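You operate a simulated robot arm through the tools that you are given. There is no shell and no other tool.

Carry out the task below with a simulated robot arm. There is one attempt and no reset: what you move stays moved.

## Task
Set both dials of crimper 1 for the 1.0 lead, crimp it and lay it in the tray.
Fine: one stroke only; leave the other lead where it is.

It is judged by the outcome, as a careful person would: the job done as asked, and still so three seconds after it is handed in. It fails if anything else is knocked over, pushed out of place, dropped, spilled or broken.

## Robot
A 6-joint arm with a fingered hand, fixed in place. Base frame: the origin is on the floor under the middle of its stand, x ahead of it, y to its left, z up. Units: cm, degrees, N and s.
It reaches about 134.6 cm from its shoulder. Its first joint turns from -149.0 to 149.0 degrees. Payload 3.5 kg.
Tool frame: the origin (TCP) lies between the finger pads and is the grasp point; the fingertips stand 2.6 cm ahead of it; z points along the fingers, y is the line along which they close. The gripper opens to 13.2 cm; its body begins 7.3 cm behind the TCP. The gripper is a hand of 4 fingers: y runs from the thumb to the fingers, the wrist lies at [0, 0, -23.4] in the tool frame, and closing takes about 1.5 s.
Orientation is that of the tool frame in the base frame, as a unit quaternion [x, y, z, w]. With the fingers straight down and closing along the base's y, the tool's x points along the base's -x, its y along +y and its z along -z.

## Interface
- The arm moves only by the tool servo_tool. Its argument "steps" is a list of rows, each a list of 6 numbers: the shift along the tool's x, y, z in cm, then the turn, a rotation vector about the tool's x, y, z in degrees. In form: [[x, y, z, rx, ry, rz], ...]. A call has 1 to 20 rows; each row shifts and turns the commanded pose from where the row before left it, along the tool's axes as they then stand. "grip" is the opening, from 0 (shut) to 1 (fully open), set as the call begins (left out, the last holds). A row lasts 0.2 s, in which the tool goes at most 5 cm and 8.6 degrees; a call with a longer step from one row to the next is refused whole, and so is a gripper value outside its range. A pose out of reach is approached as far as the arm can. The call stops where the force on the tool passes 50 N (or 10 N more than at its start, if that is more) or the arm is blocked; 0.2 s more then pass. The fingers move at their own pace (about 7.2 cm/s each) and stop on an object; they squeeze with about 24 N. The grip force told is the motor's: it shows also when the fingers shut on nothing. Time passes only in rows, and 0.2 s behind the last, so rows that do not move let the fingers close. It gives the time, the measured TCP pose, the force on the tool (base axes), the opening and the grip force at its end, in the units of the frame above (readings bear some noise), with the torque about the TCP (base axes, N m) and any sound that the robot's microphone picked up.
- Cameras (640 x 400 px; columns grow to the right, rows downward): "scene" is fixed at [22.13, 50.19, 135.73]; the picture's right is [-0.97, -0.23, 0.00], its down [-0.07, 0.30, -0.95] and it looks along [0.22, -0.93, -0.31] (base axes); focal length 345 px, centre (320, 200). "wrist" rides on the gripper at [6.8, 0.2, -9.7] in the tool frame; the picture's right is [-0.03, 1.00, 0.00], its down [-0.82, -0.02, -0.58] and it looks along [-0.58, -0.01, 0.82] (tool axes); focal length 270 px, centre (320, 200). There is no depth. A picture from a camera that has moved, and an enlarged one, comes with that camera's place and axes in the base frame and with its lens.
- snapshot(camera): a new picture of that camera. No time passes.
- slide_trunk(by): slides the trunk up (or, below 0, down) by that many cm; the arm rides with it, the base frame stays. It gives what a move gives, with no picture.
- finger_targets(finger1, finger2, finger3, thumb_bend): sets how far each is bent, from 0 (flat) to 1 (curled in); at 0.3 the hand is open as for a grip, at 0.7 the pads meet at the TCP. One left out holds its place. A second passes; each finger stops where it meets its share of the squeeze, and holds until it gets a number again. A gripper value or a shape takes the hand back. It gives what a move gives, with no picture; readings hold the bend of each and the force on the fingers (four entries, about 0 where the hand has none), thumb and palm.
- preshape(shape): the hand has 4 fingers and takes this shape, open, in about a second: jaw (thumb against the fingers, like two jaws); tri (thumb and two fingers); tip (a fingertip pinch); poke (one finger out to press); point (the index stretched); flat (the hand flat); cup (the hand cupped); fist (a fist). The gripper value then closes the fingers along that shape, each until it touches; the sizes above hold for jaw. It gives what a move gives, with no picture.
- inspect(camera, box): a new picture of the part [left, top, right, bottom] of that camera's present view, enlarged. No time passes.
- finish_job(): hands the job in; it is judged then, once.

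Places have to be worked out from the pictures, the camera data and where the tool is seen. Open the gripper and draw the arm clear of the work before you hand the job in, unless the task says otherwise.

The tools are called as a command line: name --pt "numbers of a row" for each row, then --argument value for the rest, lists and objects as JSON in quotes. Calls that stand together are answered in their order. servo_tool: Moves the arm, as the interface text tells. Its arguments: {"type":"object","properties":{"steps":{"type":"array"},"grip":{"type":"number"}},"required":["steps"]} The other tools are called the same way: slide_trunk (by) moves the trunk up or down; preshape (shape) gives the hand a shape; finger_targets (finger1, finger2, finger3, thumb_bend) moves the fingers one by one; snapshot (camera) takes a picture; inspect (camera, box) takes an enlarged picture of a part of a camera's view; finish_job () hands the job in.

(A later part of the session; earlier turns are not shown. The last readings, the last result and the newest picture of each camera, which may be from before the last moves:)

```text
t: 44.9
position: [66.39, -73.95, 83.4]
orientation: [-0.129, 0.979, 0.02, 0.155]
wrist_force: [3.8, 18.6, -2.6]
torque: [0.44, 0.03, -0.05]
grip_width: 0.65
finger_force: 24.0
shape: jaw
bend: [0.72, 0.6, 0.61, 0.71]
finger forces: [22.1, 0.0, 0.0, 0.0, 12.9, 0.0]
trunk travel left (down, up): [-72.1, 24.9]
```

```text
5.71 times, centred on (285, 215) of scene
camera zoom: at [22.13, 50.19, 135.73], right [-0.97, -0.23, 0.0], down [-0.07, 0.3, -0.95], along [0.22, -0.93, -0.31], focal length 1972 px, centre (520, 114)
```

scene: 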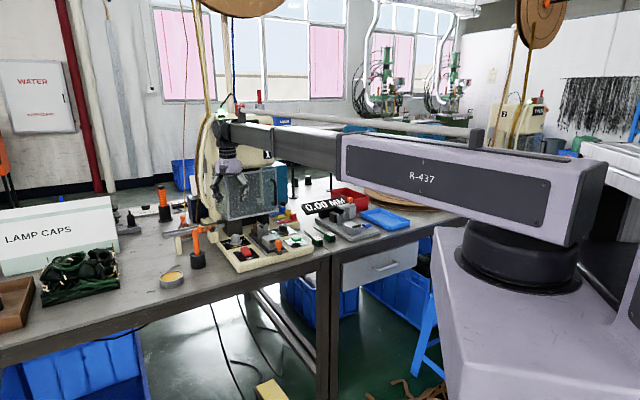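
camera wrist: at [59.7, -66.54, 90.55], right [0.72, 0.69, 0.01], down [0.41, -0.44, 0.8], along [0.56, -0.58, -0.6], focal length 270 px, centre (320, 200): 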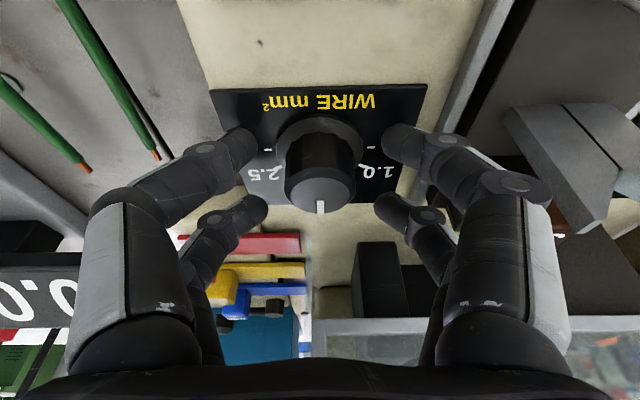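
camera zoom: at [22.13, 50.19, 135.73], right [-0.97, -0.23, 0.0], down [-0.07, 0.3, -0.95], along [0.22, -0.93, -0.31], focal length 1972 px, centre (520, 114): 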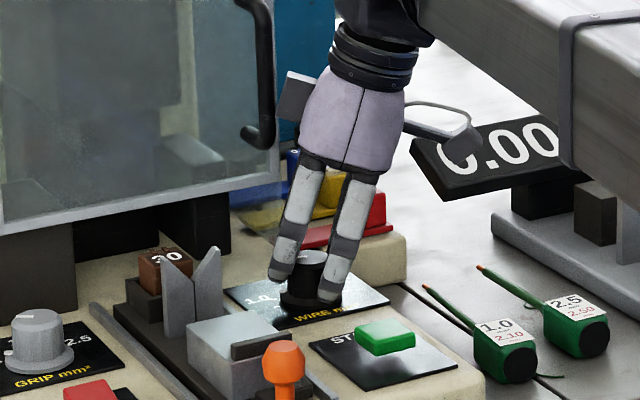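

Pointer has turned with the hand the full 60°. Releasing gently (opening ~4.6 cm) and lifting to check the reading.

servo_tool --pt "0 0 0 0 0 0" --pt "0 0 0 0 0 0" --pt "0 0 0 0 0 0" --pt "0 0 0 0 0 0" --grip 0.35

slide_trunk --by 4

inspect --camera "wrist" --box '[220, 70, 420, 220]'

inspect --camera "scene" --box '[272, 218, 308, 242]'

```text
t: 45.9
position: [66.39, -74.15, 83.37]
orientation: [-0.127, 0.98, 0.019, 0.154]
wrist_force: [-0.5, -0.4, 0.0]
torque: [0.04, 0.02, -0.02]
grip_width: 4.59
finger_force: 0.2
shape: jaw
bend: [0.74, 0.73, 0.74, 0.7]
finger forces: [0.0, 0.0, 0.0, 0.0, 0.0, 0.0]
trunk travel left (down, up): [-72.1, 24.9]
```

```text
t: 46.7
position: [66.39, -74.12, 87.22]
orientation: [-0.128, 0.979, 0.019, 0.155]
wrist_force: [0.1, -0.6, -0.4]
torque: [-0.01, -0.03, -0.05]
grip_width: 4.57
finger_force: 0.2
shape: jaw
bend: [0.74, 0.73, 0.74, 0.7]
finger forces: [0.1, 0.0, 0.0, 0.1, 0.1, 0.1]
trunk travel left (down, up): [-76.1, 20.9]
```

```text
2.67 times, centred on (320, 145) of wrist
camera zoom: at [57.11, -76.36, 94.54], right [-0.23, 0.97, 0.01], down [0.58, 0.14, 0.8], along [0.78, 0.19, -0.6], focal length 721 px, centre (320, 347)
```

zoom: 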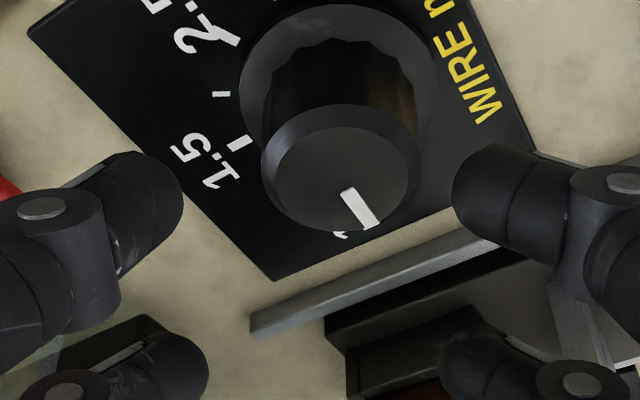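

```text
16.00 times, centred on (290, 230) of scene
camera zoom: at [22.13, 50.19, 135.73], right [-0.97, -0.23, 0.0], down [-0.07, 0.3, -0.95], along [0.22, -0.93, -0.31], focal length 5521 px, centre (800, -280)
```

zoom: 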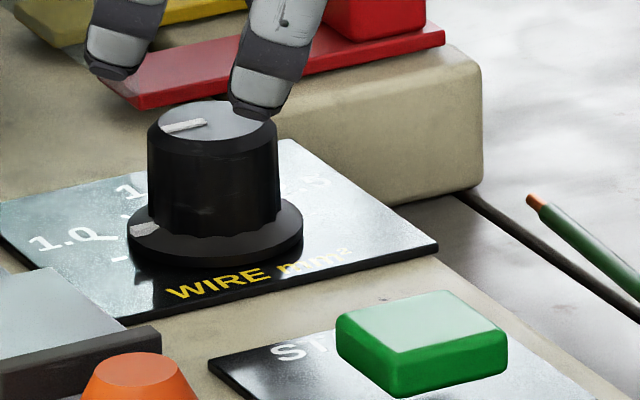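

After release the WIRE pointer seems to have turned further than intended (about 80°, toward the next tick) — probably dragged by the side load when the digits opened. I'll measure it closely.

inspect --camera "wrist" --box '[280, 65, 370, 165]'

slide_trunk --by 5

snapshot --camera "wrist"

inspect --camera "wrist" --box '[270, 20, 390, 130]'

```text
4.00 times, centred on (325, 115) of wrist
camera zoom: at [57.11, -76.36, 94.54], right [-0.23, 0.97, 0.01], down [0.58, 0.14, 0.8], along [0.78, 0.19, -0.6], focal length 1081 px, centre (300, 540)
```

zoom: 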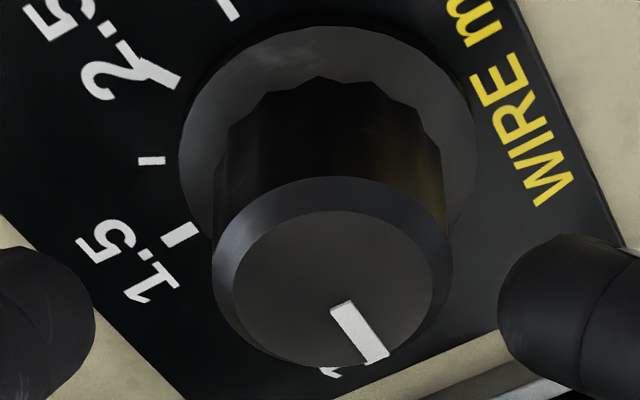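

```text
t: 47.6
position: [66.33, -74.13, 92.38]
orientation: [-0.128, 0.979, 0.019, 0.154]
wrist_force: [0.2, -0.6, 0.2]
torque: [0.03, 0.02, 0.0]
grip_width: 4.55
finger_force: 0.1
shape: jaw
bend: [0.74, 0.73, 0.74, 0.7]
finger forces: [0.0, 0.1, 0.0, 0.1, 0.1, 0.1]
trunk travel left (down, up): [-81.1, 15.9]
```

```text
taken
camera wrist: at [57.11, -76.36, 99.54], right [-0.23, 0.97, 0.01], down [0.58, 0.14, 0.8], along [0.78, 0.19, -0.6], focal length 270 px, centre (320, 200)
```

wrist: 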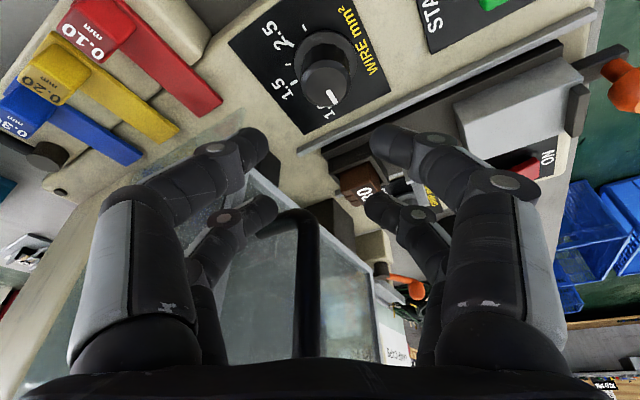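

```text
3.64 times, centred on (330, 75) of wrist
camera zoom: at [57.11, -76.36, 99.54], right [-0.23, 0.97, 0.01], down [0.58, 0.14, 0.8], along [0.78, 0.19, -0.6], focal length 983 px, centre (284, 654)
```

zoom: 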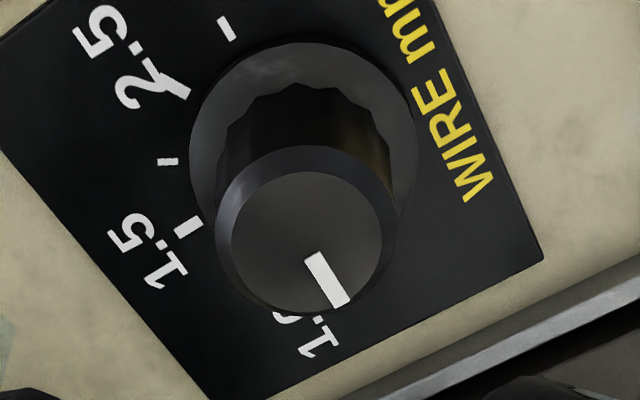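

Confirmed: the WIRE pointer now reads the 90° tick (dragged ~29° on release by the rear digits closing behind the knob). I'll need to turn it back clockwise ~29° with a cleaner two-digit pinch. First retreat outward, reduce the lean to 9°, set yaw, and test a rear-pair-only finger arrangement in free air.

servo_tool --pt "1.4265 2.598 -0.4635 0 0 0" --pt "1.4265 2.598 -0.4635 0 0 0" --pt "1.4265 2.598 -0.4635 0 0 0" --pt "0 0 0 0 4.5 0" --pt "0 0 0 0 4.5 0" --pt "0 0 0 0.94 0 5.93" --pt "0 0 0 0.94 0 5.93" --pt "0 0 0 0.94 0 5.93" --pt "0 0 0 0 0 0"

slide_trunk --by 4

finger_targets --finger1 1.0 --finger2 0.5 --finger3 0.5 --thumb_bend 1.0

snapshot --camera "wrist"

inspect --camera "scene" --box '[250, 110, 370, 230]'

```text
t: 49.6
position: [60.15, -67.72, 91.61]
orientation: [0.027, 0.997, -0.003, 0.078]
wrist_force: [-0.4, -0.2, 0.0]
torque: [0.02, 0.01, 0.01]
grip_width: 4.58
finger_force: 0.1
shape: jaw
bend: [0.74, 0.73, 0.74, 0.7]
finger forces: [0.1, 0.1, 0.0, 0.0, 0.0, 0.0]
out of reach, approached as far as the arm can: row 4, 5
trunk travel left (down, up): [-81.1, 15.9]
```

```text
t: 50.5
position: [59.99, -67.58, 95.54]
orientation: [0.027, 0.997, -0.003, 0.078]
wrist_force: [0.6, 0.3, -0.6]
torque: [0.04, -0.01, 0.01]
grip_width: 4.6
finger_force: 0.0
shape: jaw
bend: [0.74, 0.73, 0.74, 0.7]
finger forces: [0.1, 0.0, 0.0, 0.0, 0.0, 0.0]
trunk travel left (down, up): [-85.1, 11.9]
```

```text
t: 51.5
position: [60.04, -67.72, 95.46]
orientation: [0.027, 0.997, -0.003, 0.079]
wrist_force: [1.0, -1.0, -0.1]
torque: [0.01, -0.04, 0.0]
grip_width: 0.0
finger_force: 0.1
shape: fingers
bend: [1.0, 0.5, 0.5, 0.87]
finger forces: [0.1, 0.0, 0.1, 0.0, 0.0, 0.0]
trunk travel left (down, up): [-85.1, 11.9]
```

```text
taken
camera wrist: at [51.74, -66.99, 104.09], right [0.08, 1.0, 0.0], down [0.71, -0.06, 0.7], along [0.7, -0.05, -0.72], focal length 270 px, centre (320, 200)
```

wrist: 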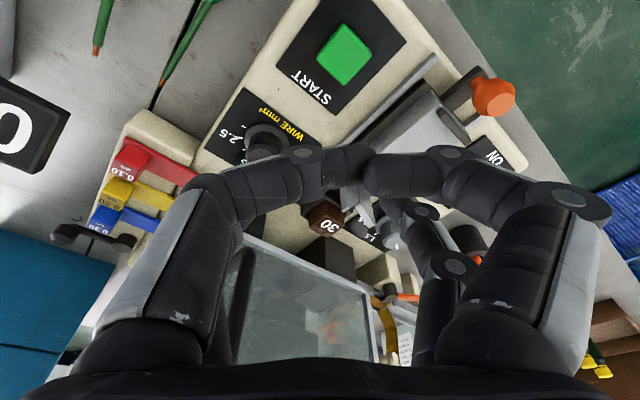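

```text
3.33 times, centred on (310, 170) of scene
camera zoom: at [22.13, 50.19, 135.73], right [-0.97, -0.23, 0.0], down [-0.07, 0.3, -0.95], along [0.22, -0.93, -0.31], focal length 1150 px, centre (353, 300)
```

zoom: 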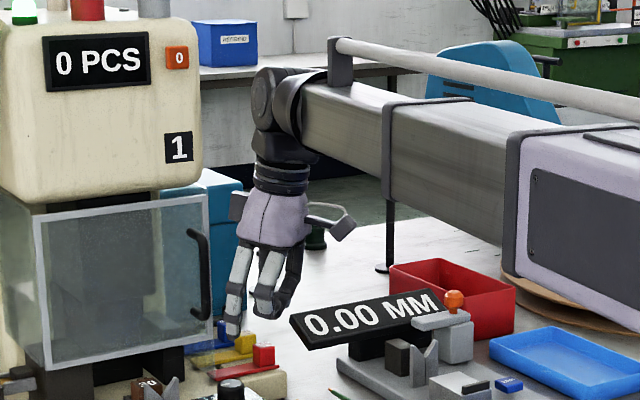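

Curled front digits sit ~2 cm above the rear tips, so a rear-pair pinch is feasible. Moving so the WIRE knob axis falls between the rear digits (TCP ≈ A 97.7, L −6.35), still high.

servo_tool --pt "-2.41 -2.815 0.38 0 0 0" --pt "-2.41 -2.815 0.38 0 0 0" --pt "0 0 0 0 0 0"

snapshot --camera "wrist"

inspect --camera "scene" --box '[240, 140, 340, 250]'

```text
t: 52.3
position: [64.85, -73.49, 95.51]
orientation: [0.028, 0.997, -0.003, 0.078]
wrist_force: [0.3, -0.3, 0.0]
torque: [0.0, 0.02, 0.01]
grip_width: 0.0
finger_force: 0.0
shape: fingers
bend: [1.0, 0.5, 0.5, 0.87]
finger forces: [0.1, 0.1, 0.0, 0.1, 0.0, 0.0]
trunk travel left (down, up): [-85.1, 11.9]
```

```text
taken
camera wrist: at [56.5, -72.89, 104.1], right [0.08, 1.0, 0.0], down [0.71, -0.06, 0.7], along [0.7, -0.05, -0.72], focal length 270 px, centre (320, 200)
```

wrist: 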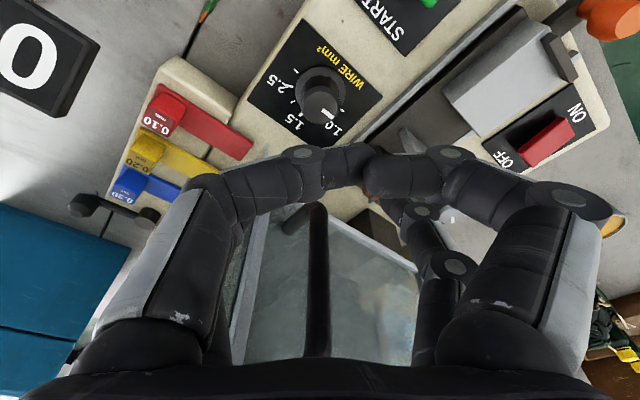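

```text
3.64 times, centred on (290, 195) of scene
camera zoom: at [22.13, 50.19, 135.73], right [-0.97, -0.23, 0.0], down [-0.07, 0.3, -0.95], along [0.22, -0.93, -0.31], focal length 1255 px, centre (429, 218)
```

zoom: 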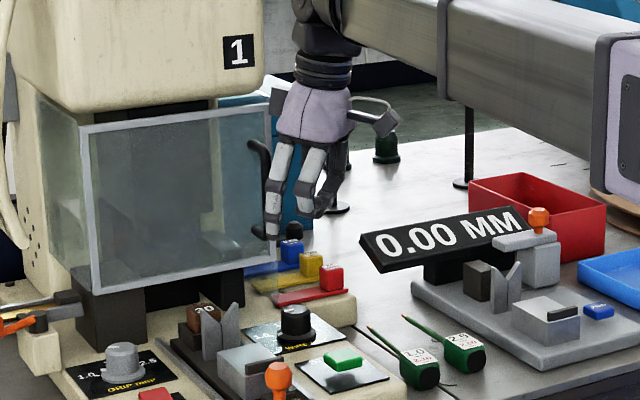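

inspect --camera "wrist" --box '[270, 40, 380, 150]'

```text
3.64 times, centred on (325, 95) of wrist
camera zoom: at [56.5, -72.89, 104.1], right [0.08, 1.0, 0.0], down [0.71, -0.06, 0.7], along [0.7, -0.05, -0.72], focal length 983 px, centre (302, 582)
```

zoom: 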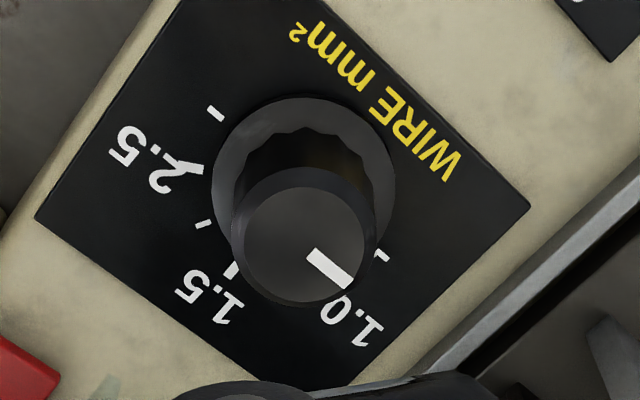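

Knob will land at tool x≈-1.8, y≈+0.2, right between the rear pair after a 0.2 nudge. Descending 9.5 cm, then checking.

servo_tool --pt "0 0.2 0 0 0 0" --pt "0 0 0 0 0 0"

slide_trunk --by -9.5

snapshot --camera "wrist"

inspect --camera "scene" --box '[260, 195, 320, 245]'

```text
t: 52.9
position: [64.68, -73.41, 95.58]
orientation: [0.027, 0.997, -0.003, 0.078]
wrist_force: [-0.6, -0.9, -0.2]
torque: [-0.01, 0.02, -0.02]
grip_width: 0.0
finger_force: 0.1
shape: fingers
bend: [1.0, 0.5, 0.5, 0.87]
finger forces: [0.0, 0.1, 0.1, 0.0, 0.0, 0.0]
trunk travel left (down, up): [-85.1, 11.9]
```

```text
t: 54.1
position: [64.73, -73.42, 85.96]
orientation: [0.027, 0.997, -0.003, 0.078]
wrist_force: [-0.2, 0.3, 0.2]
torque: [0.02, 0.02, 0.0]
grip_width: 0.02
finger_force: 0.0
shape: fingers
bend: [1.0, 0.5, 0.5, 0.87]
finger forces: [0.1, 0.0, 0.0, 0.0, 0.0, 0.0]
trunk travel left (down, up): [-75.6, 21.4]
```

```text
taken
camera wrist: at [56.44, -72.67, 94.61], right [0.08, 1.0, 0.0], down [0.71, -0.06, 0.7], along [0.7, -0.05, -0.72], focal length 270 px, centre (320, 200)
```

wrist: 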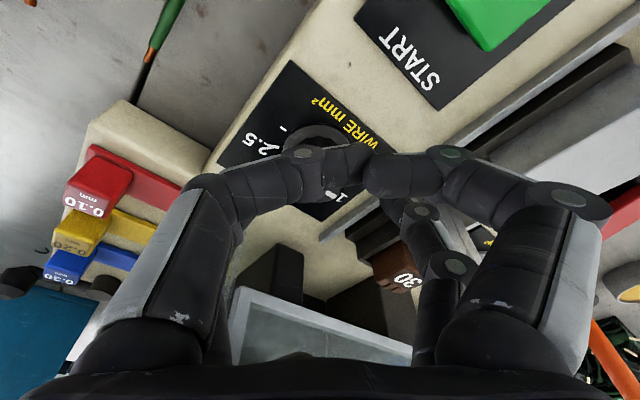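

```text
8.00 times, centred on (290, 220) of scene
camera zoom: at [22.13, 50.19, 135.73], right [-0.97, -0.23, 0.0], down [-0.07, 0.3, -0.95], along [0.22, -0.93, -0.31], focal length 2761 px, centre (560, 40)
```

zoom: 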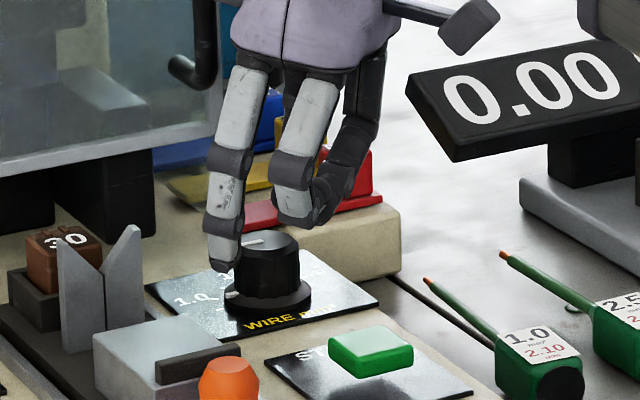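

Rear-left/right digits straddle the knob and the curled ones stay clear. Descending another 3.2 cm.

slide_trunk --by -3.2

inspect --camera "scene" --box '[265, 205, 315, 245]'

snapshot --camera "wrist"

```text
t: 54.9
position: [64.69, -73.24, 82.8]
orientation: [0.027, 0.997, -0.004, 0.078]
wrist_force: [0.6, 0.0, 5.3]
torque: [0.07, -0.11, -0.01]
grip_width: 0.0
finger_force: 2.6
shape: fingers
bend: [1.0, 0.51, 0.5, 0.87]
finger forces: [0.0, 3.1, 1.3, 0.0, 0.0, 0.0]
trunk travel left (down, up): [-72.4, 24.6]
```

```text
10.00 times, centred on (290, 225) of scene
camera zoom: at [22.13, 50.19, 135.73], right [-0.97, -0.23, 0.0], down [-0.07, 0.3, -0.95], along [0.22, -0.93, -0.31], focal length 3451 px, centre (620, -50)
```

zoom: 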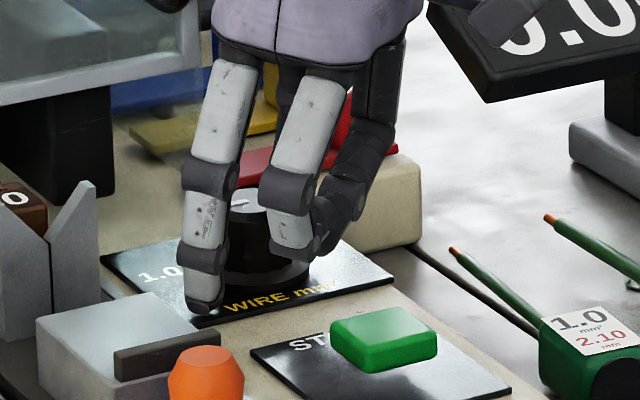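

```text
taken
camera wrist: at [56.42, -72.65, 91.44], right [0.08, 1.0, 0.0], down [0.71, -0.06, 0.7], along [0.7, -0.05, -0.72], focal length 270 px, centre (320, 200)
```

wrist: 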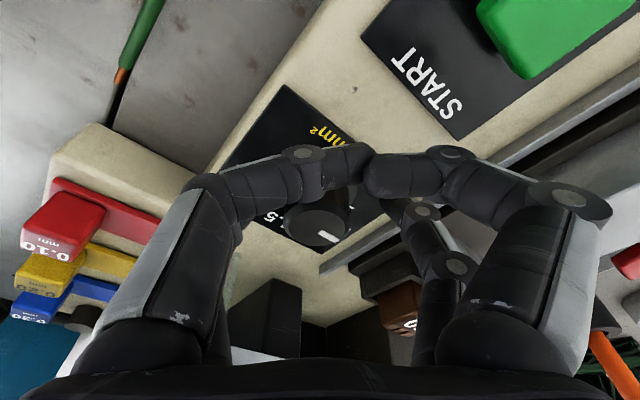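

The rear fingertips just touched the plate lightly (5 N). I'll raise 0.7 cm and then close only the rear pair on the knob.

slide_trunk --by 0.7

finger_targets --finger2 0.6 --finger3 0.6

inspect --camera "scene" --box '[265, 205, 315, 245]'

inspect --camera "wrist" --box '[250, 130, 400, 280]'

```text
t: 55.5
position: [64.74, -73.27, 83.64]
orientation: [0.027, 0.997, -0.003, 0.078]
wrist_force: [0.1, -0.9, 0.2]
torque: [0.0, 0.0, 0.02]
grip_width: 0.0
finger_force: 0.1
shape: fingers
bend: [1.0, 0.5, 0.5, 0.87]
finger forces: [0.1, 0.1, 0.0, 0.1, 0.0, 0.0]
trunk travel left (down, up): [-73.1, 23.9]
```

```text
t: 56.5
position: [64.69, -73.24, 83.54]
orientation: [0.026, 0.997, -0.003, 0.078]
wrist_force: [-0.1, -0.9, -0.8]
torque: [-0.01, -0.03, -0.02]
grip_width: 0.0
finger_force: 0.4
shape: fingers
bend: [1.0, 0.6, 0.59, 0.87]
finger forces: [0.0, 0.0, 0.4, 0.0, 0.1, 0.0]
trunk travel left (down, up): [-73.1, 23.9]
```

```text
10.00 times, centred on (290, 225) of scene
camera zoom: at [22.13, 50.19, 135.73], right [-0.97, -0.23, 0.0], down [-0.07, 0.3, -0.95], along [0.22, -0.93, -0.31], focal length 3451 px, centre (620, -50)
```

zoom: 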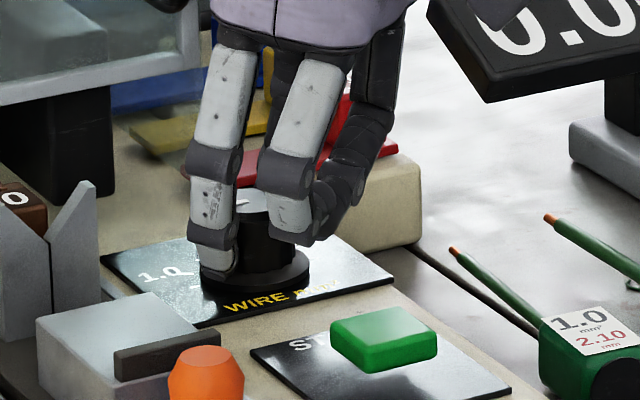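

```text
2.67 times, centred on (325, 205) of wrist
camera zoom: at [56.45, -72.67, 92.09], right [0.08, 1.0, 0.0], down [0.71, -0.06, 0.7], along [0.7, -0.05, -0.72], focal length 721 px, centre (307, 187)
```

zoom: 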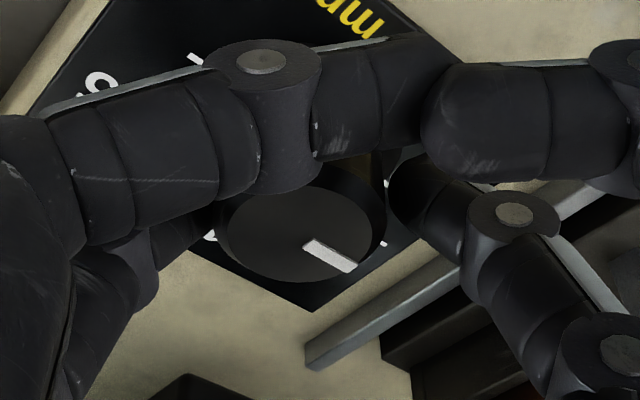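

Rear digits are just touching. Closing to a firm pinch.

finger_targets --finger2 0.72 --finger3 0.72

inspect --camera "wrist" --box '[250, 130, 400, 280]'

inspect --camera "scene" --box '[265, 205, 315, 245]'

```text
t: 57.5
position: [64.69, -73.36, 83.48]
orientation: [0.027, 0.997, -0.003, 0.078]
wrist_force: [1.1, -1.1, -2.7]
torque: [-0.01, 0.05, -0.01]
grip_width: 0.0
finger_force: 6.3
shape: fingers
bend: [1.0, 0.63, 0.61, 0.87]
finger forces: [0.0, 6.5, 6.7, 0.0, 0.1, 0.1]
trunk travel left (down, up): [-73.1, 23.9]
```

```text
2.67 times, centred on (325, 205) of wrist
camera zoom: at [56.47, -72.68, 92.07], right [0.08, 1.0, 0.0], down [0.71, -0.06, 0.7], along [0.7, -0.05, -0.72], focal length 721 px, centre (307, 187)
```

zoom: 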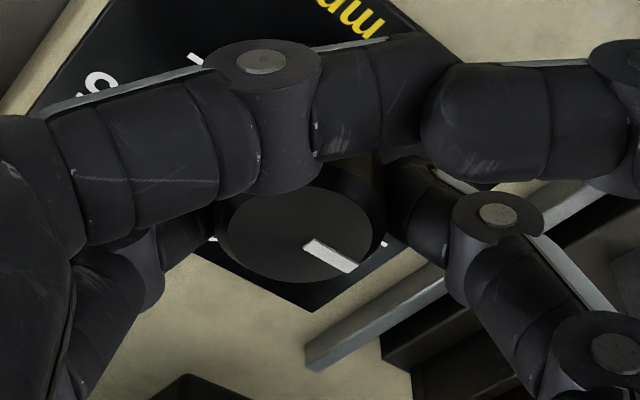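

```text
10.00 times, centred on (290, 225) of scene
camera zoom: at [22.13, 50.19, 135.73], right [-0.97, -0.23, 0.0], down [-0.07, 0.3, -0.95], along [0.22, -0.93, -0.31], focal length 3451 px, centre (620, -50)
```

zoom: 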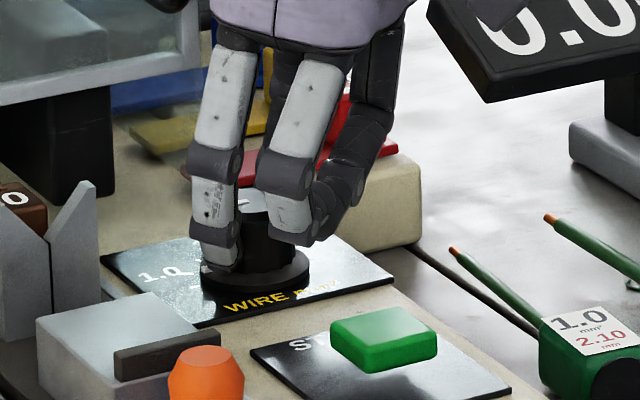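

A clean 6.5 N symmetric pinch with almost no wrist load. Turning clockwise 14.5° about the knob axis as a first half.

servo_tool --pt "-0.016 0.26 0.003 1.131 0 7.163" --pt "-0.016 0.26 0.003 1.131 0 7.163" --pt "0 0 0 0 0 0"

inspect --camera "wrist" --box '[250, 130, 400, 280]'

inspect --camera "scene" --box '[265, 205, 315, 245]'

```text
t: 58.3
position: [65.0, -72.79, 83.56]
orientation: [0.153, 0.985, -0.013, 0.078]
wrist_force: [0.4, -3.0, -1.3]
torque: [-0.05, 0.01, -0.06]
grip_width: 0.0
finger_force: 7.2
shape: fingers
bend: [1.0, 0.64, 0.6, 0.87]
finger forces: [0.1, 5.4, 8.4, 0.1, 0.0, 0.0]
trunk travel left (down, up): [-73.1, 23.9]
```

```text
2.67 times, centred on (325, 205) of wrist
camera zoom: at [57.04, -70.12, 92.07], right [0.33, 0.95, 0.0], down [0.68, -0.24, 0.7], along [0.66, -0.23, -0.72], focal length 721 px, centre (307, 187)
```

zoom: 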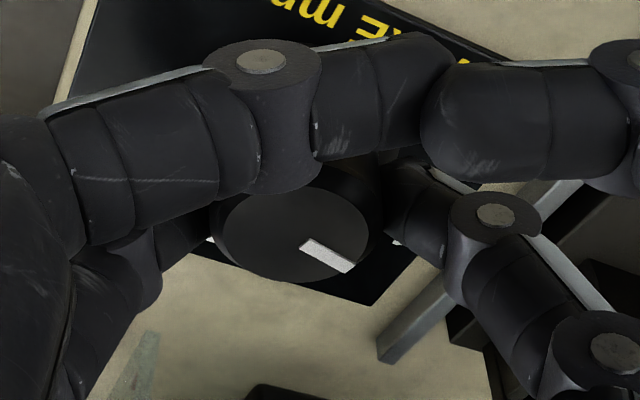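

```text
10.00 times, centred on (290, 225) of scene
camera zoom: at [22.13, 50.19, 135.73], right [-0.97, -0.23, 0.0], down [-0.07, 0.3, -0.95], along [0.22, -0.93, -0.31], focal length 3451 px, centre (620, -50)
```

zoom: 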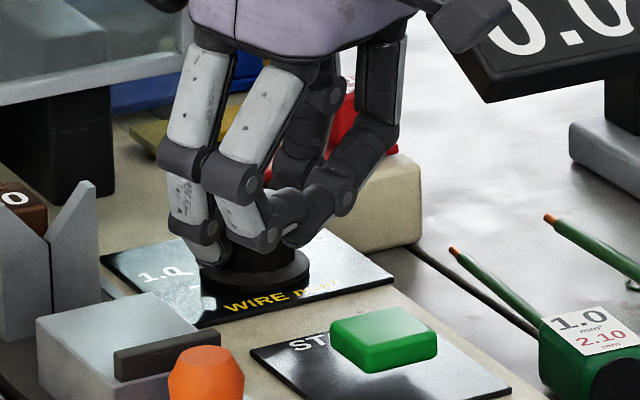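

The knob follows. Completing the remaining 14.5°.

servo_tool --pt "-0.016 0.26 0.003 1.131 0 7.163" --pt "-0.016 0.26 0.003 1.131 0 7.163" --pt "0 0 0 0 0 0"

inspect --camera "wrist" --box '[250, 130, 400, 280]'

```text
t: 59.1
position: [65.11, -72.3, 83.38]
orientation: [0.276, 0.958, -0.023, 0.075]
wrist_force: [2.1, -3.8, -1.6]
torque: [-0.09, -0.02, -0.09]
grip_width: 0.02
finger_force: 7.8
shape: fingers
bend: [1.0, 0.64, 0.6, 0.87]
finger forces: [0.0, 6.4, 8.5, 0.1, 0.0, 0.1]
trunk travel left (down, up): [-73.1, 23.9]
```

```text
2.67 times, centred on (325, 205) of wrist
camera zoom: at [58.17, -67.85, 92.06], right [0.55, 0.83, 0.0], down [0.6, -0.4, 0.7], along [0.58, -0.38, -0.72], focal length 721 px, centre (307, 187)
```

zoom: 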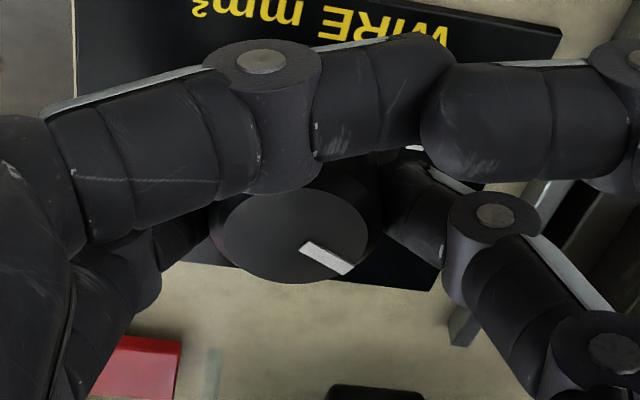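

Pointer now computes to ≈60–63° (target 60°). Releasing the rear pair radially and lifting to read it.

finger_targets --finger2 0.5 --finger3 0.5

slide_trunk --by 9

snapshot --camera "wrist"

inspect --camera "wrist" --box '[270, 50, 380, 160]'

inspect --camera "scene" --box '[272, 218, 308, 242]'

```text
t: 60.1
position: [65.09, -72.42, 83.57]
orientation: [0.276, 0.958, -0.022, 0.075]
wrist_force: [0.4, -0.1, -0.1]
torque: [-0.01, 0.01, 0.0]
grip_width: 0.0
finger_force: 0.1
shape: fingers
bend: [1.0, 0.5, 0.5, 0.87]
finger forces: [0.1, 0.1, 0.0, 0.1, 0.1, 0.0]
trunk travel left (down, up): [-73.1, 23.9]
```

```text
t: 61.3
position: [65.1, -72.3, 92.48]
orientation: [0.276, 0.958, -0.022, 0.075]
wrist_force: [-0.2, 0.5, 0.0]
torque: [-0.02, 0.01, 0.0]
grip_width: 0.02
finger_force: 0.1
shape: fingers
bend: [1.0, 0.5, 0.5, 0.87]
finger forces: [0.1, 0.0, 0.0, 0.0, 0.0, 0.1]
trunk travel left (down, up): [-82.1, 14.9]
```

```text
taken
camera wrist: at [58.15, -67.83, 101.08], right [0.55, 0.83, 0.0], down [0.6, -0.4, 0.7], along [0.58, -0.38, -0.72], focal length 270 px, centre (320, 200)
```

wrist: 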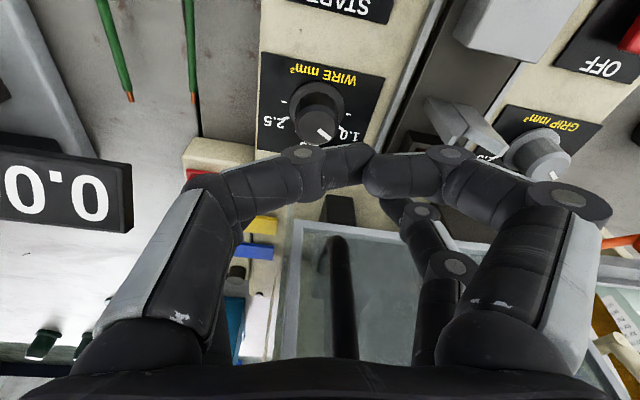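

```text
3.64 times, centred on (325, 105) of wrist
camera zoom: at [58.15, -67.83, 101.08], right [0.55, 0.83, 0.0], down [0.6, -0.4, 0.7], along [0.58, -0.38, -0.72], focal length 983 px, centre (302, 546)
```

zoom: 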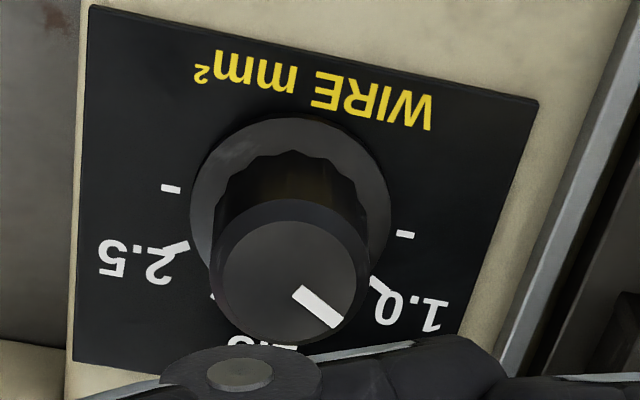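

```text
16.00 times, centred on (290, 230) of scene
camera zoom: at [22.13, 50.19, 135.73], right [-0.97, -0.23, 0.0], down [-0.07, 0.3, -0.95], along [0.22, -0.93, -0.31], focal length 5521 px, centre (800, -280)
```

zoom: 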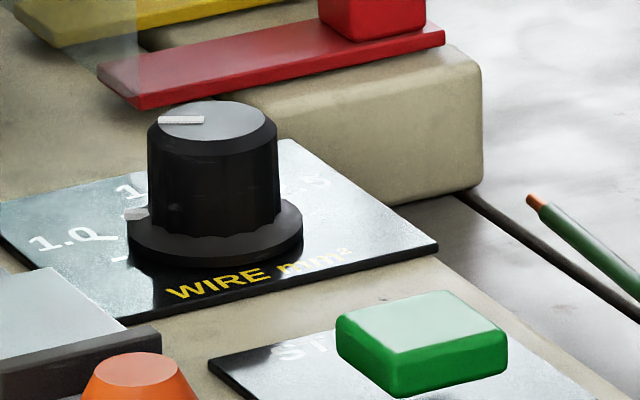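

Both pointers now read 1.0 (WIRE measured at 58–60°, GRIP ≈60°). Next the lead: I'll retreat and go above the 1.0 lead's handle (≈A 88.2, L −14.7), upright and yawed along the lead.

servo_tool --pt "3.587 -2.447 -0.543 0 0 0" --pt "3.587 -2.447 -0.543 0 0 0" --pt "3.587 -2.447 -0.543 0 0 0" --pt "0 0 0 0 4.3 0" --pt "0 0 0 0 4.3 0" --pt "0 0 0 0 0 5.9" --pt "0 0 0 0 0 5.9" --pt "0 0 0 0 0 5.9" --pt "0 0 0 0 0 0"

preshape --shape "jaw"

snapshot --camera "wrist"

inspect --camera "wrist" --box '[230, 30, 410, 200]'

```text
t: 63.3
position: [52.03, -72.79, 92.29]
orientation: [0.421, 0.907, -0.002, 0.003]
wrist_force: [0.4, 0.1, -1.3]
torque: [-0.02, 0.0, 0.04]
grip_width: 0.03
finger_force: 0.1
shape: fingers
bend: [1.0, 0.5, 0.5, 0.87]
finger forces: [0.1, 0.0, 0.0, 0.0, 0.0, 0.0]
trunk travel left (down, up): [-82.1, 14.9]
```

```text
t: 64.2
position: [51.91, -72.79, 92.27]
orientation: [0.422, 0.907, -0.001, 0.003]
wrist_force: [-0.2, 0.3, -0.7]
torque: [-0.02, 0.02, -0.02]
grip_width: 13.17
finger_force: 0.1
shape: jaw
bend: [0.3, 0.3, 0.3, 0.3]
finger forces: [0.0, 0.0, 0.0, 0.1, 0.0, 0.1]
trunk travel left (down, up): [-82.1, 14.9]
```

```text
taken
camera wrist: at [47.56, -67.37, 101.95], right [0.78, 0.63, 0.0], down [0.51, -0.63, 0.58], along [0.37, -0.45, -0.81], focal length 270 px, centre (320, 200)
```

wrist: 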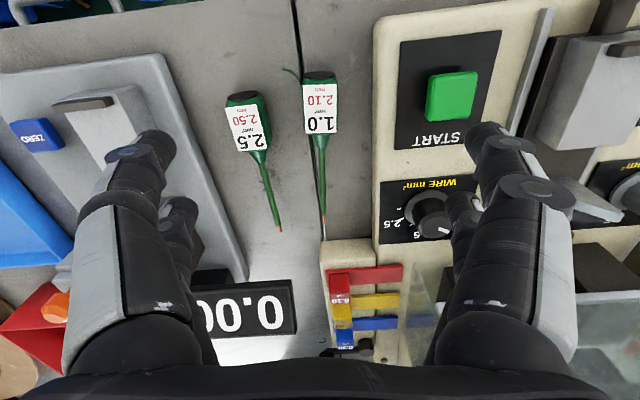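

```text
2.35 times, centred on (320, 115) of wrist
camera zoom: at [47.56, -67.37, 101.95], right [0.78, 0.63, 0.0], down [0.51, -0.63, 0.58], along [0.37, -0.45, -0.81], focal length 636 px, centre (320, 400)
```

zoom: 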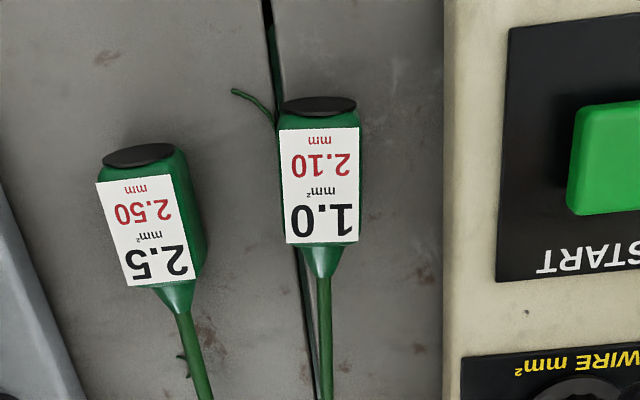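

The lead's handle is directly beneath, aligned with the tool. Gaps each side are only ~2.8 cm, so I'll use individually bent fingers (more upright tips) set to a ~4 cm opening and inspect their shape first.

finger_targets --finger1 0.57 --finger2 0.57 --finger3 0.57 --thumb_bend 0.57

snapshot --camera "wrist"

inspect --camera "scene" --box '[290, 130, 390, 260]'

```text
t: 65.2
position: [51.93, -72.75, 92.15]
orientation: [0.421, 0.907, -0.002, 0.003]
wrist_force: [0.6, -0.5, 0.1]
torque: [0.01, 0.01, -0.01]
grip_width: 4.63
finger_force: 0.0
shape: fingers
bend: [0.56, 0.56, 0.56, 0.56]
finger forces: [0.0, 0.1, 0.1, 0.0, 0.1, 0.0]
trunk travel left (down, up): [-82.1, 14.9]
```

```text
taken
camera wrist: at [47.57, -67.37, 101.95], right [0.78, 0.63, 0.0], down [0.51, -0.63, 0.58], along [0.37, -0.45, -0.81], focal length 270 px, centre (320, 200)
```

wrist: 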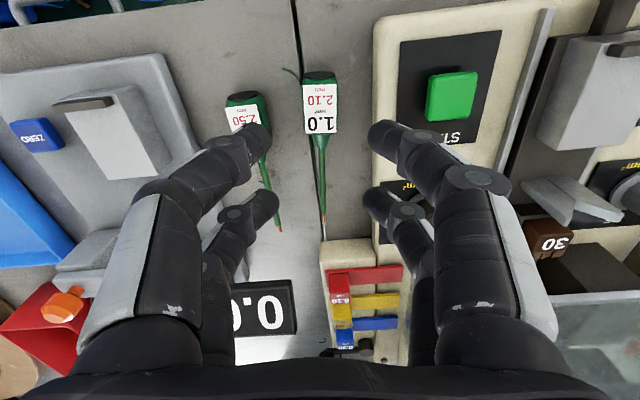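

```text
3.08 times, centred on (340, 195) of scene
camera zoom: at [22.13, 50.19, 135.73], right [-0.97, -0.23, 0.0], down [-0.07, 0.3, -0.95], along [0.22, -0.93, -0.31], focal length 1062 px, centre (258, 215)
```

zoom: 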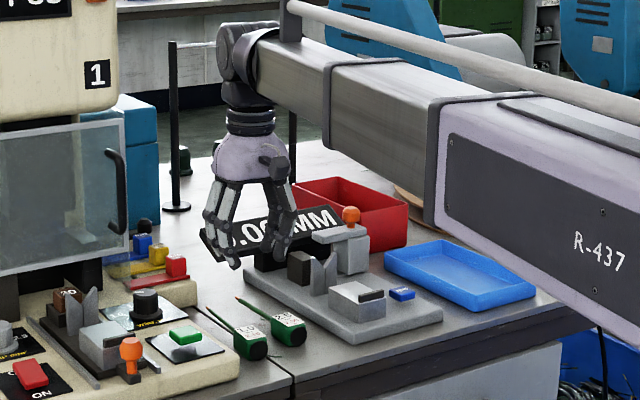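

inspect --camera "scene" --box '[315, 165, 365, 225]'

inspect --camera "wrist" --box '[220, 50, 420, 260]'

```text
6.67 times, centred on (340, 195) of scene
camera zoom: at [22.13, 50.19, 135.73], right [-0.97, -0.23, 0.0], down [-0.07, 0.3, -0.95], along [0.22, -0.93, -0.31], focal length 2301 px, centre (187, 233)
```

zoom: 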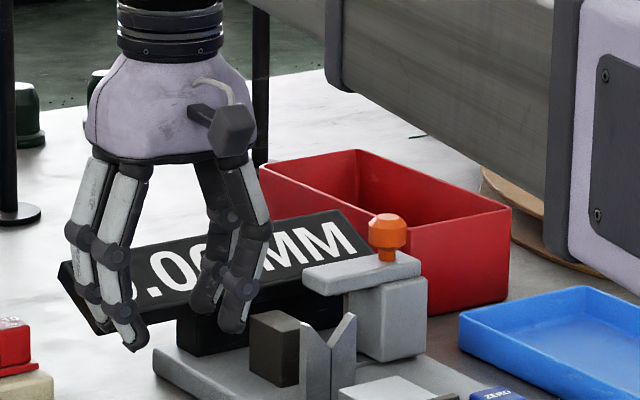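

```text
1.90 times, centred on (320, 155) of wrist
camera zoom: at [47.57, -67.37, 101.95], right [0.78, 0.63, 0.0], down [0.51, -0.63, 0.58], along [0.37, -0.45, -0.81], focal length 515 px, centre (320, 286)
```

zoom: 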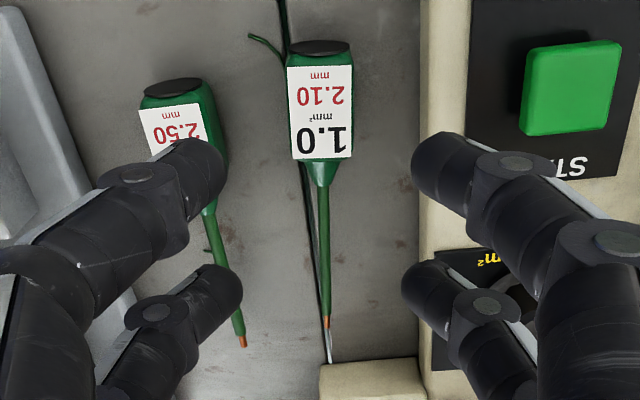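

Finger tips are nearly upright; with ~4 cm opening the outer joints will just fit the ±4.4 cm gap. I'll set 0.58 bend, centre the 0.12 cm offset, and descend in steps over the handle.

finger_targets --finger1 0.59 --finger2 0.59 --finger3 0.59 --thumb_bend 0.59

servo_tool --pt "-0.05 0.12 0 0 0 0" --pt "0 0 0 0 0 0"

slide_trunk --by -7.5

snapshot --camera "wrist"

inspect --camera "scene" --box '[290, 190, 360, 260]'

```text
t: 66.2
position: [51.91, -72.69, 92.29]
orientation: [0.421, 0.907, -0.002, 0.003]
wrist_force: [0.4, 0.3, -0.1]
torque: [0.02, 0.01, 0.01]
grip_width: 3.62
finger_force: 0.1
shape: fingers
bend: [0.59, 0.59, 0.59, 0.59]
finger forces: [0.1, 0.0, 0.0, 0.0, 0.0, 0.1]
trunk travel left (down, up): [-82.1, 14.9]
```

```text
t: 66.8
position: [52.12, -72.7, 92.29]
orientation: [0.422, 0.907, -0.002, 0.003]
wrist_force: [-0.4, 0.2, -0.9]
torque: [0.02, -0.01, -0.01]
grip_width: 3.65
finger_force: 0.1
shape: fingers
bend: [0.59, 0.59, 0.59, 0.59]
finger forces: [0.0, 0.1, 0.1, 0.0, 0.1, 0.1]
trunk travel left (down, up): [-82.1, 14.9]
```

```text
t: 68.0
position: [52.14, -72.87, 84.61]
orientation: [0.421, 0.907, -0.002, 0.003]
wrist_force: [-0.7, -0.6, -0.2]
torque: [-0.04, -0.03, 0.02]
grip_width: 3.64
finger_force: 0.0
shape: fingers
bend: [0.59, 0.59, 0.59, 0.59]
finger forces: [0.0, 0.0, 0.0, 0.0, 0.0, 0.0]
trunk travel left (down, up): [-74.6, 22.4]
```

```text
taken
camera wrist: at [47.73, -67.35, 94.45], right [0.78, 0.63, 0.0], down [0.51, -0.63, 0.58], along [0.37, -0.45, -0.81], focal length 270 px, centre (320, 200)
```

wrist: 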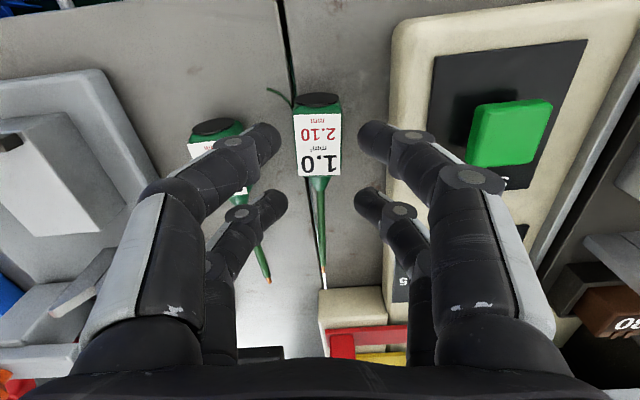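

```text
5.71 times, centred on (325, 225) of scene
camera zoom: at [22.13, 50.19, 135.73], right [-0.97, -0.23, 0.0], down [-0.07, 0.3, -0.95], along [0.22, -0.93, -0.31], focal length 1972 px, centre (291, 57)
```

zoom: 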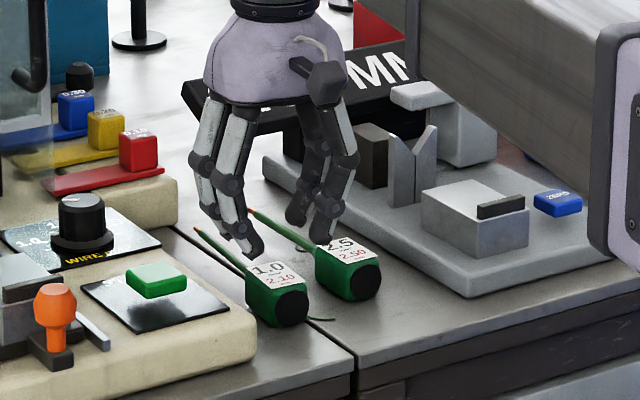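

Centred over the handle, tips about 2 cm above its top. Descending another 2 cm and looking closely.

slide_trunk --by -2

inspect --camera "wrist" --box '[230, 90, 410, 250]'

inspect --camera "scene" --box '[305, 205, 355, 260]'

```text
t: 68.6
position: [52.15, -72.69, 82.66]
orientation: [0.422, 0.907, -0.002, 0.003]
wrist_force: [0.7, 0.4, 0.2]
torque: [-0.01, -0.01, 0.0]
grip_width: 3.62
finger_force: 0.0
shape: fingers
bend: [0.59, 0.59, 0.59, 0.59]
finger forces: [0.1, 0.0, 0.0, 0.1, 0.0, 0.0]
trunk travel left (down, up): [-72.6, 24.4]
```

```text
2.50 times, centred on (320, 170) of wrist
camera zoom: at [47.73, -67.35, 92.45], right [0.78, 0.63, 0.0], down [0.51, -0.63, 0.58], along [0.37, -0.45, -0.81], focal length 676 px, centre (320, 275)
```

zoom: 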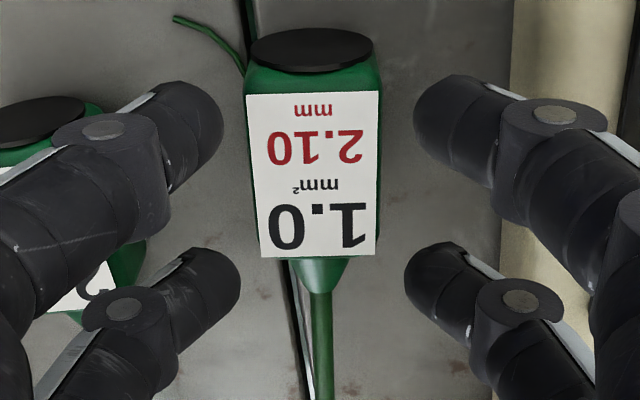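

```text
7.27 times, centred on (330, 232) of scene
camera zoom: at [22.13, 50.19, 135.73], right [-0.97, -0.23, 0.0], down [-0.07, 0.3, -0.95], along [0.22, -0.93, -0.31], focal length 2510 px, centre (247, -36)
```

zoom: 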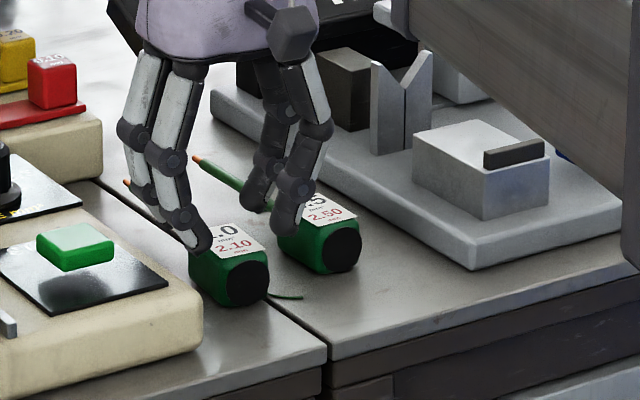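

The digits straddle the handle with ~0.4 cm pad clearance. Lowering 1.5 cm, then checking for any touch.

slide_trunk --by -1.5

inspect --camera "wrist" --box '[220, 90, 420, 250]'

inspect --camera "scene" --box '[305, 205, 355, 260]'

```text
t: 69.2
position: [52.15, -72.79, 81.2]
orientation: [0.421, 0.907, -0.002, 0.002]
wrist_force: [-0.5, -0.2, -0.5]
torque: [-0.01, 0.01, 0.01]
grip_width: 3.63
finger_force: 0.1
shape: fingers
bend: [0.59, 0.59, 0.59, 0.59]
finger forces: [0.1, 0.1, 0.1, 0.0, 0.0, 0.1]
trunk travel left (down, up): [-71.1, 25.9]
```

```text
2.50 times, centred on (320, 170) of wrist
camera zoom: at [47.73, -67.35, 90.95], right [0.78, 0.63, 0.0], down [0.51, -0.63, 0.58], along [0.37, -0.45, -0.81], focal length 676 px, centre (320, 275)
```

zoom: 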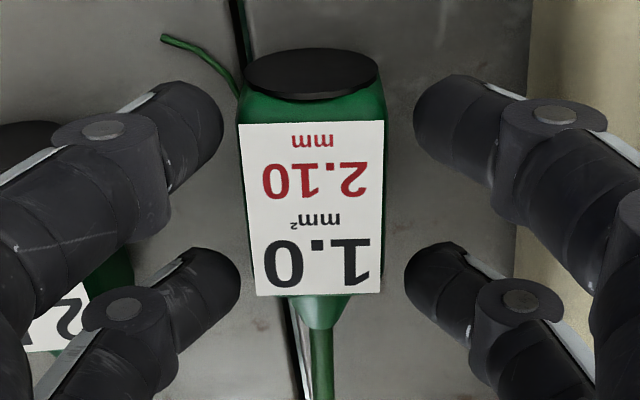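

```text
7.27 times, centred on (330, 232) of scene
camera zoom: at [22.13, 50.19, 135.73], right [-0.97, -0.23, 0.0], down [-0.07, 0.3, -0.95], along [0.22, -0.93, -0.31], focal length 2510 px, centre (247, -36)
```

zoom: 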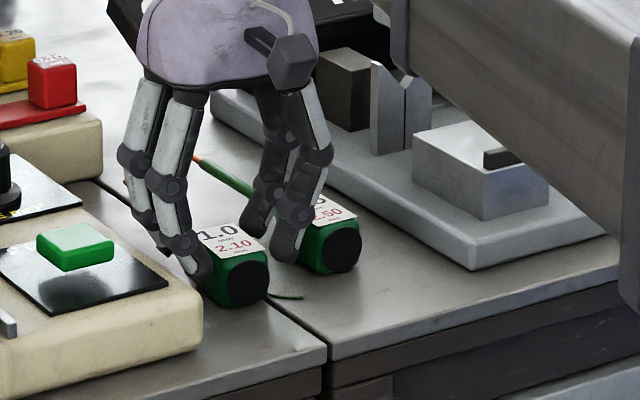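

No contact yet. Lowering the last 0.8 cm so the pads are at mid-handle, then closing evenly.

slide_trunk --by -0.8

inspect --camera "scene" --box '[305, 205, 355, 260]'

inspect --camera "wrist" --box '[200, 90, 440, 270]'

```text
t: 69.8
position: [52.21, -72.71, 80.42]
orientation: [0.421, 0.907, -0.002, 0.003]
wrist_force: [0.3, -0.3, 0.0]
torque: [0.0, -0.01, -0.01]
grip_width: 3.52
finger_force: 0.4
shape: fingers
bend: [0.59, 0.59, 0.59, 0.59]
finger forces: [0.2, 0.0, 0.0, 0.1, 0.0, 0.1]
trunk travel left (down, up): [-70.3, 26.7]
```

```text
7.27 times, centred on (330, 232) of scene
camera zoom: at [22.13, 50.19, 135.73], right [-0.97, -0.23, 0.0], down [-0.07, 0.3, -0.95], along [0.22, -0.93, -0.31], focal length 2510 px, centre (247, -36)
```

zoom: 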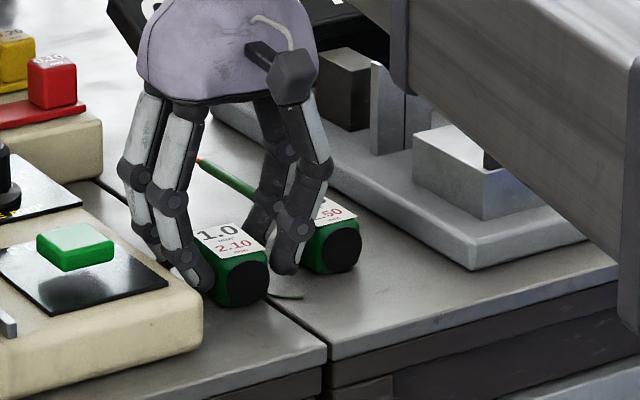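

```text
2.22 times, centred on (320, 180) of wrist
camera zoom: at [47.73, -67.35, 90.14], right [0.78, 0.63, 0.0], down [0.51, -0.63, 0.58], along [0.37, -0.45, -0.81], focal length 601 px, centre (320, 244)
```

zoom: 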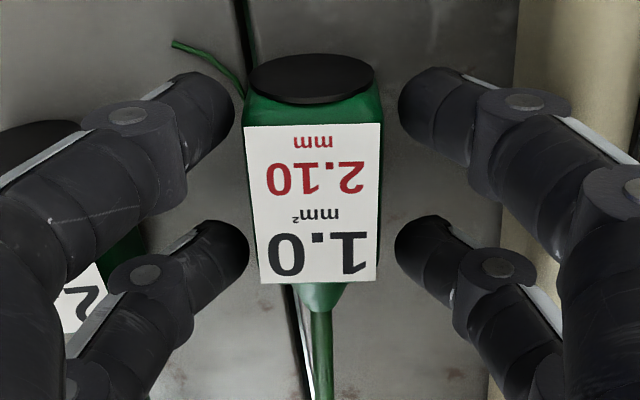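

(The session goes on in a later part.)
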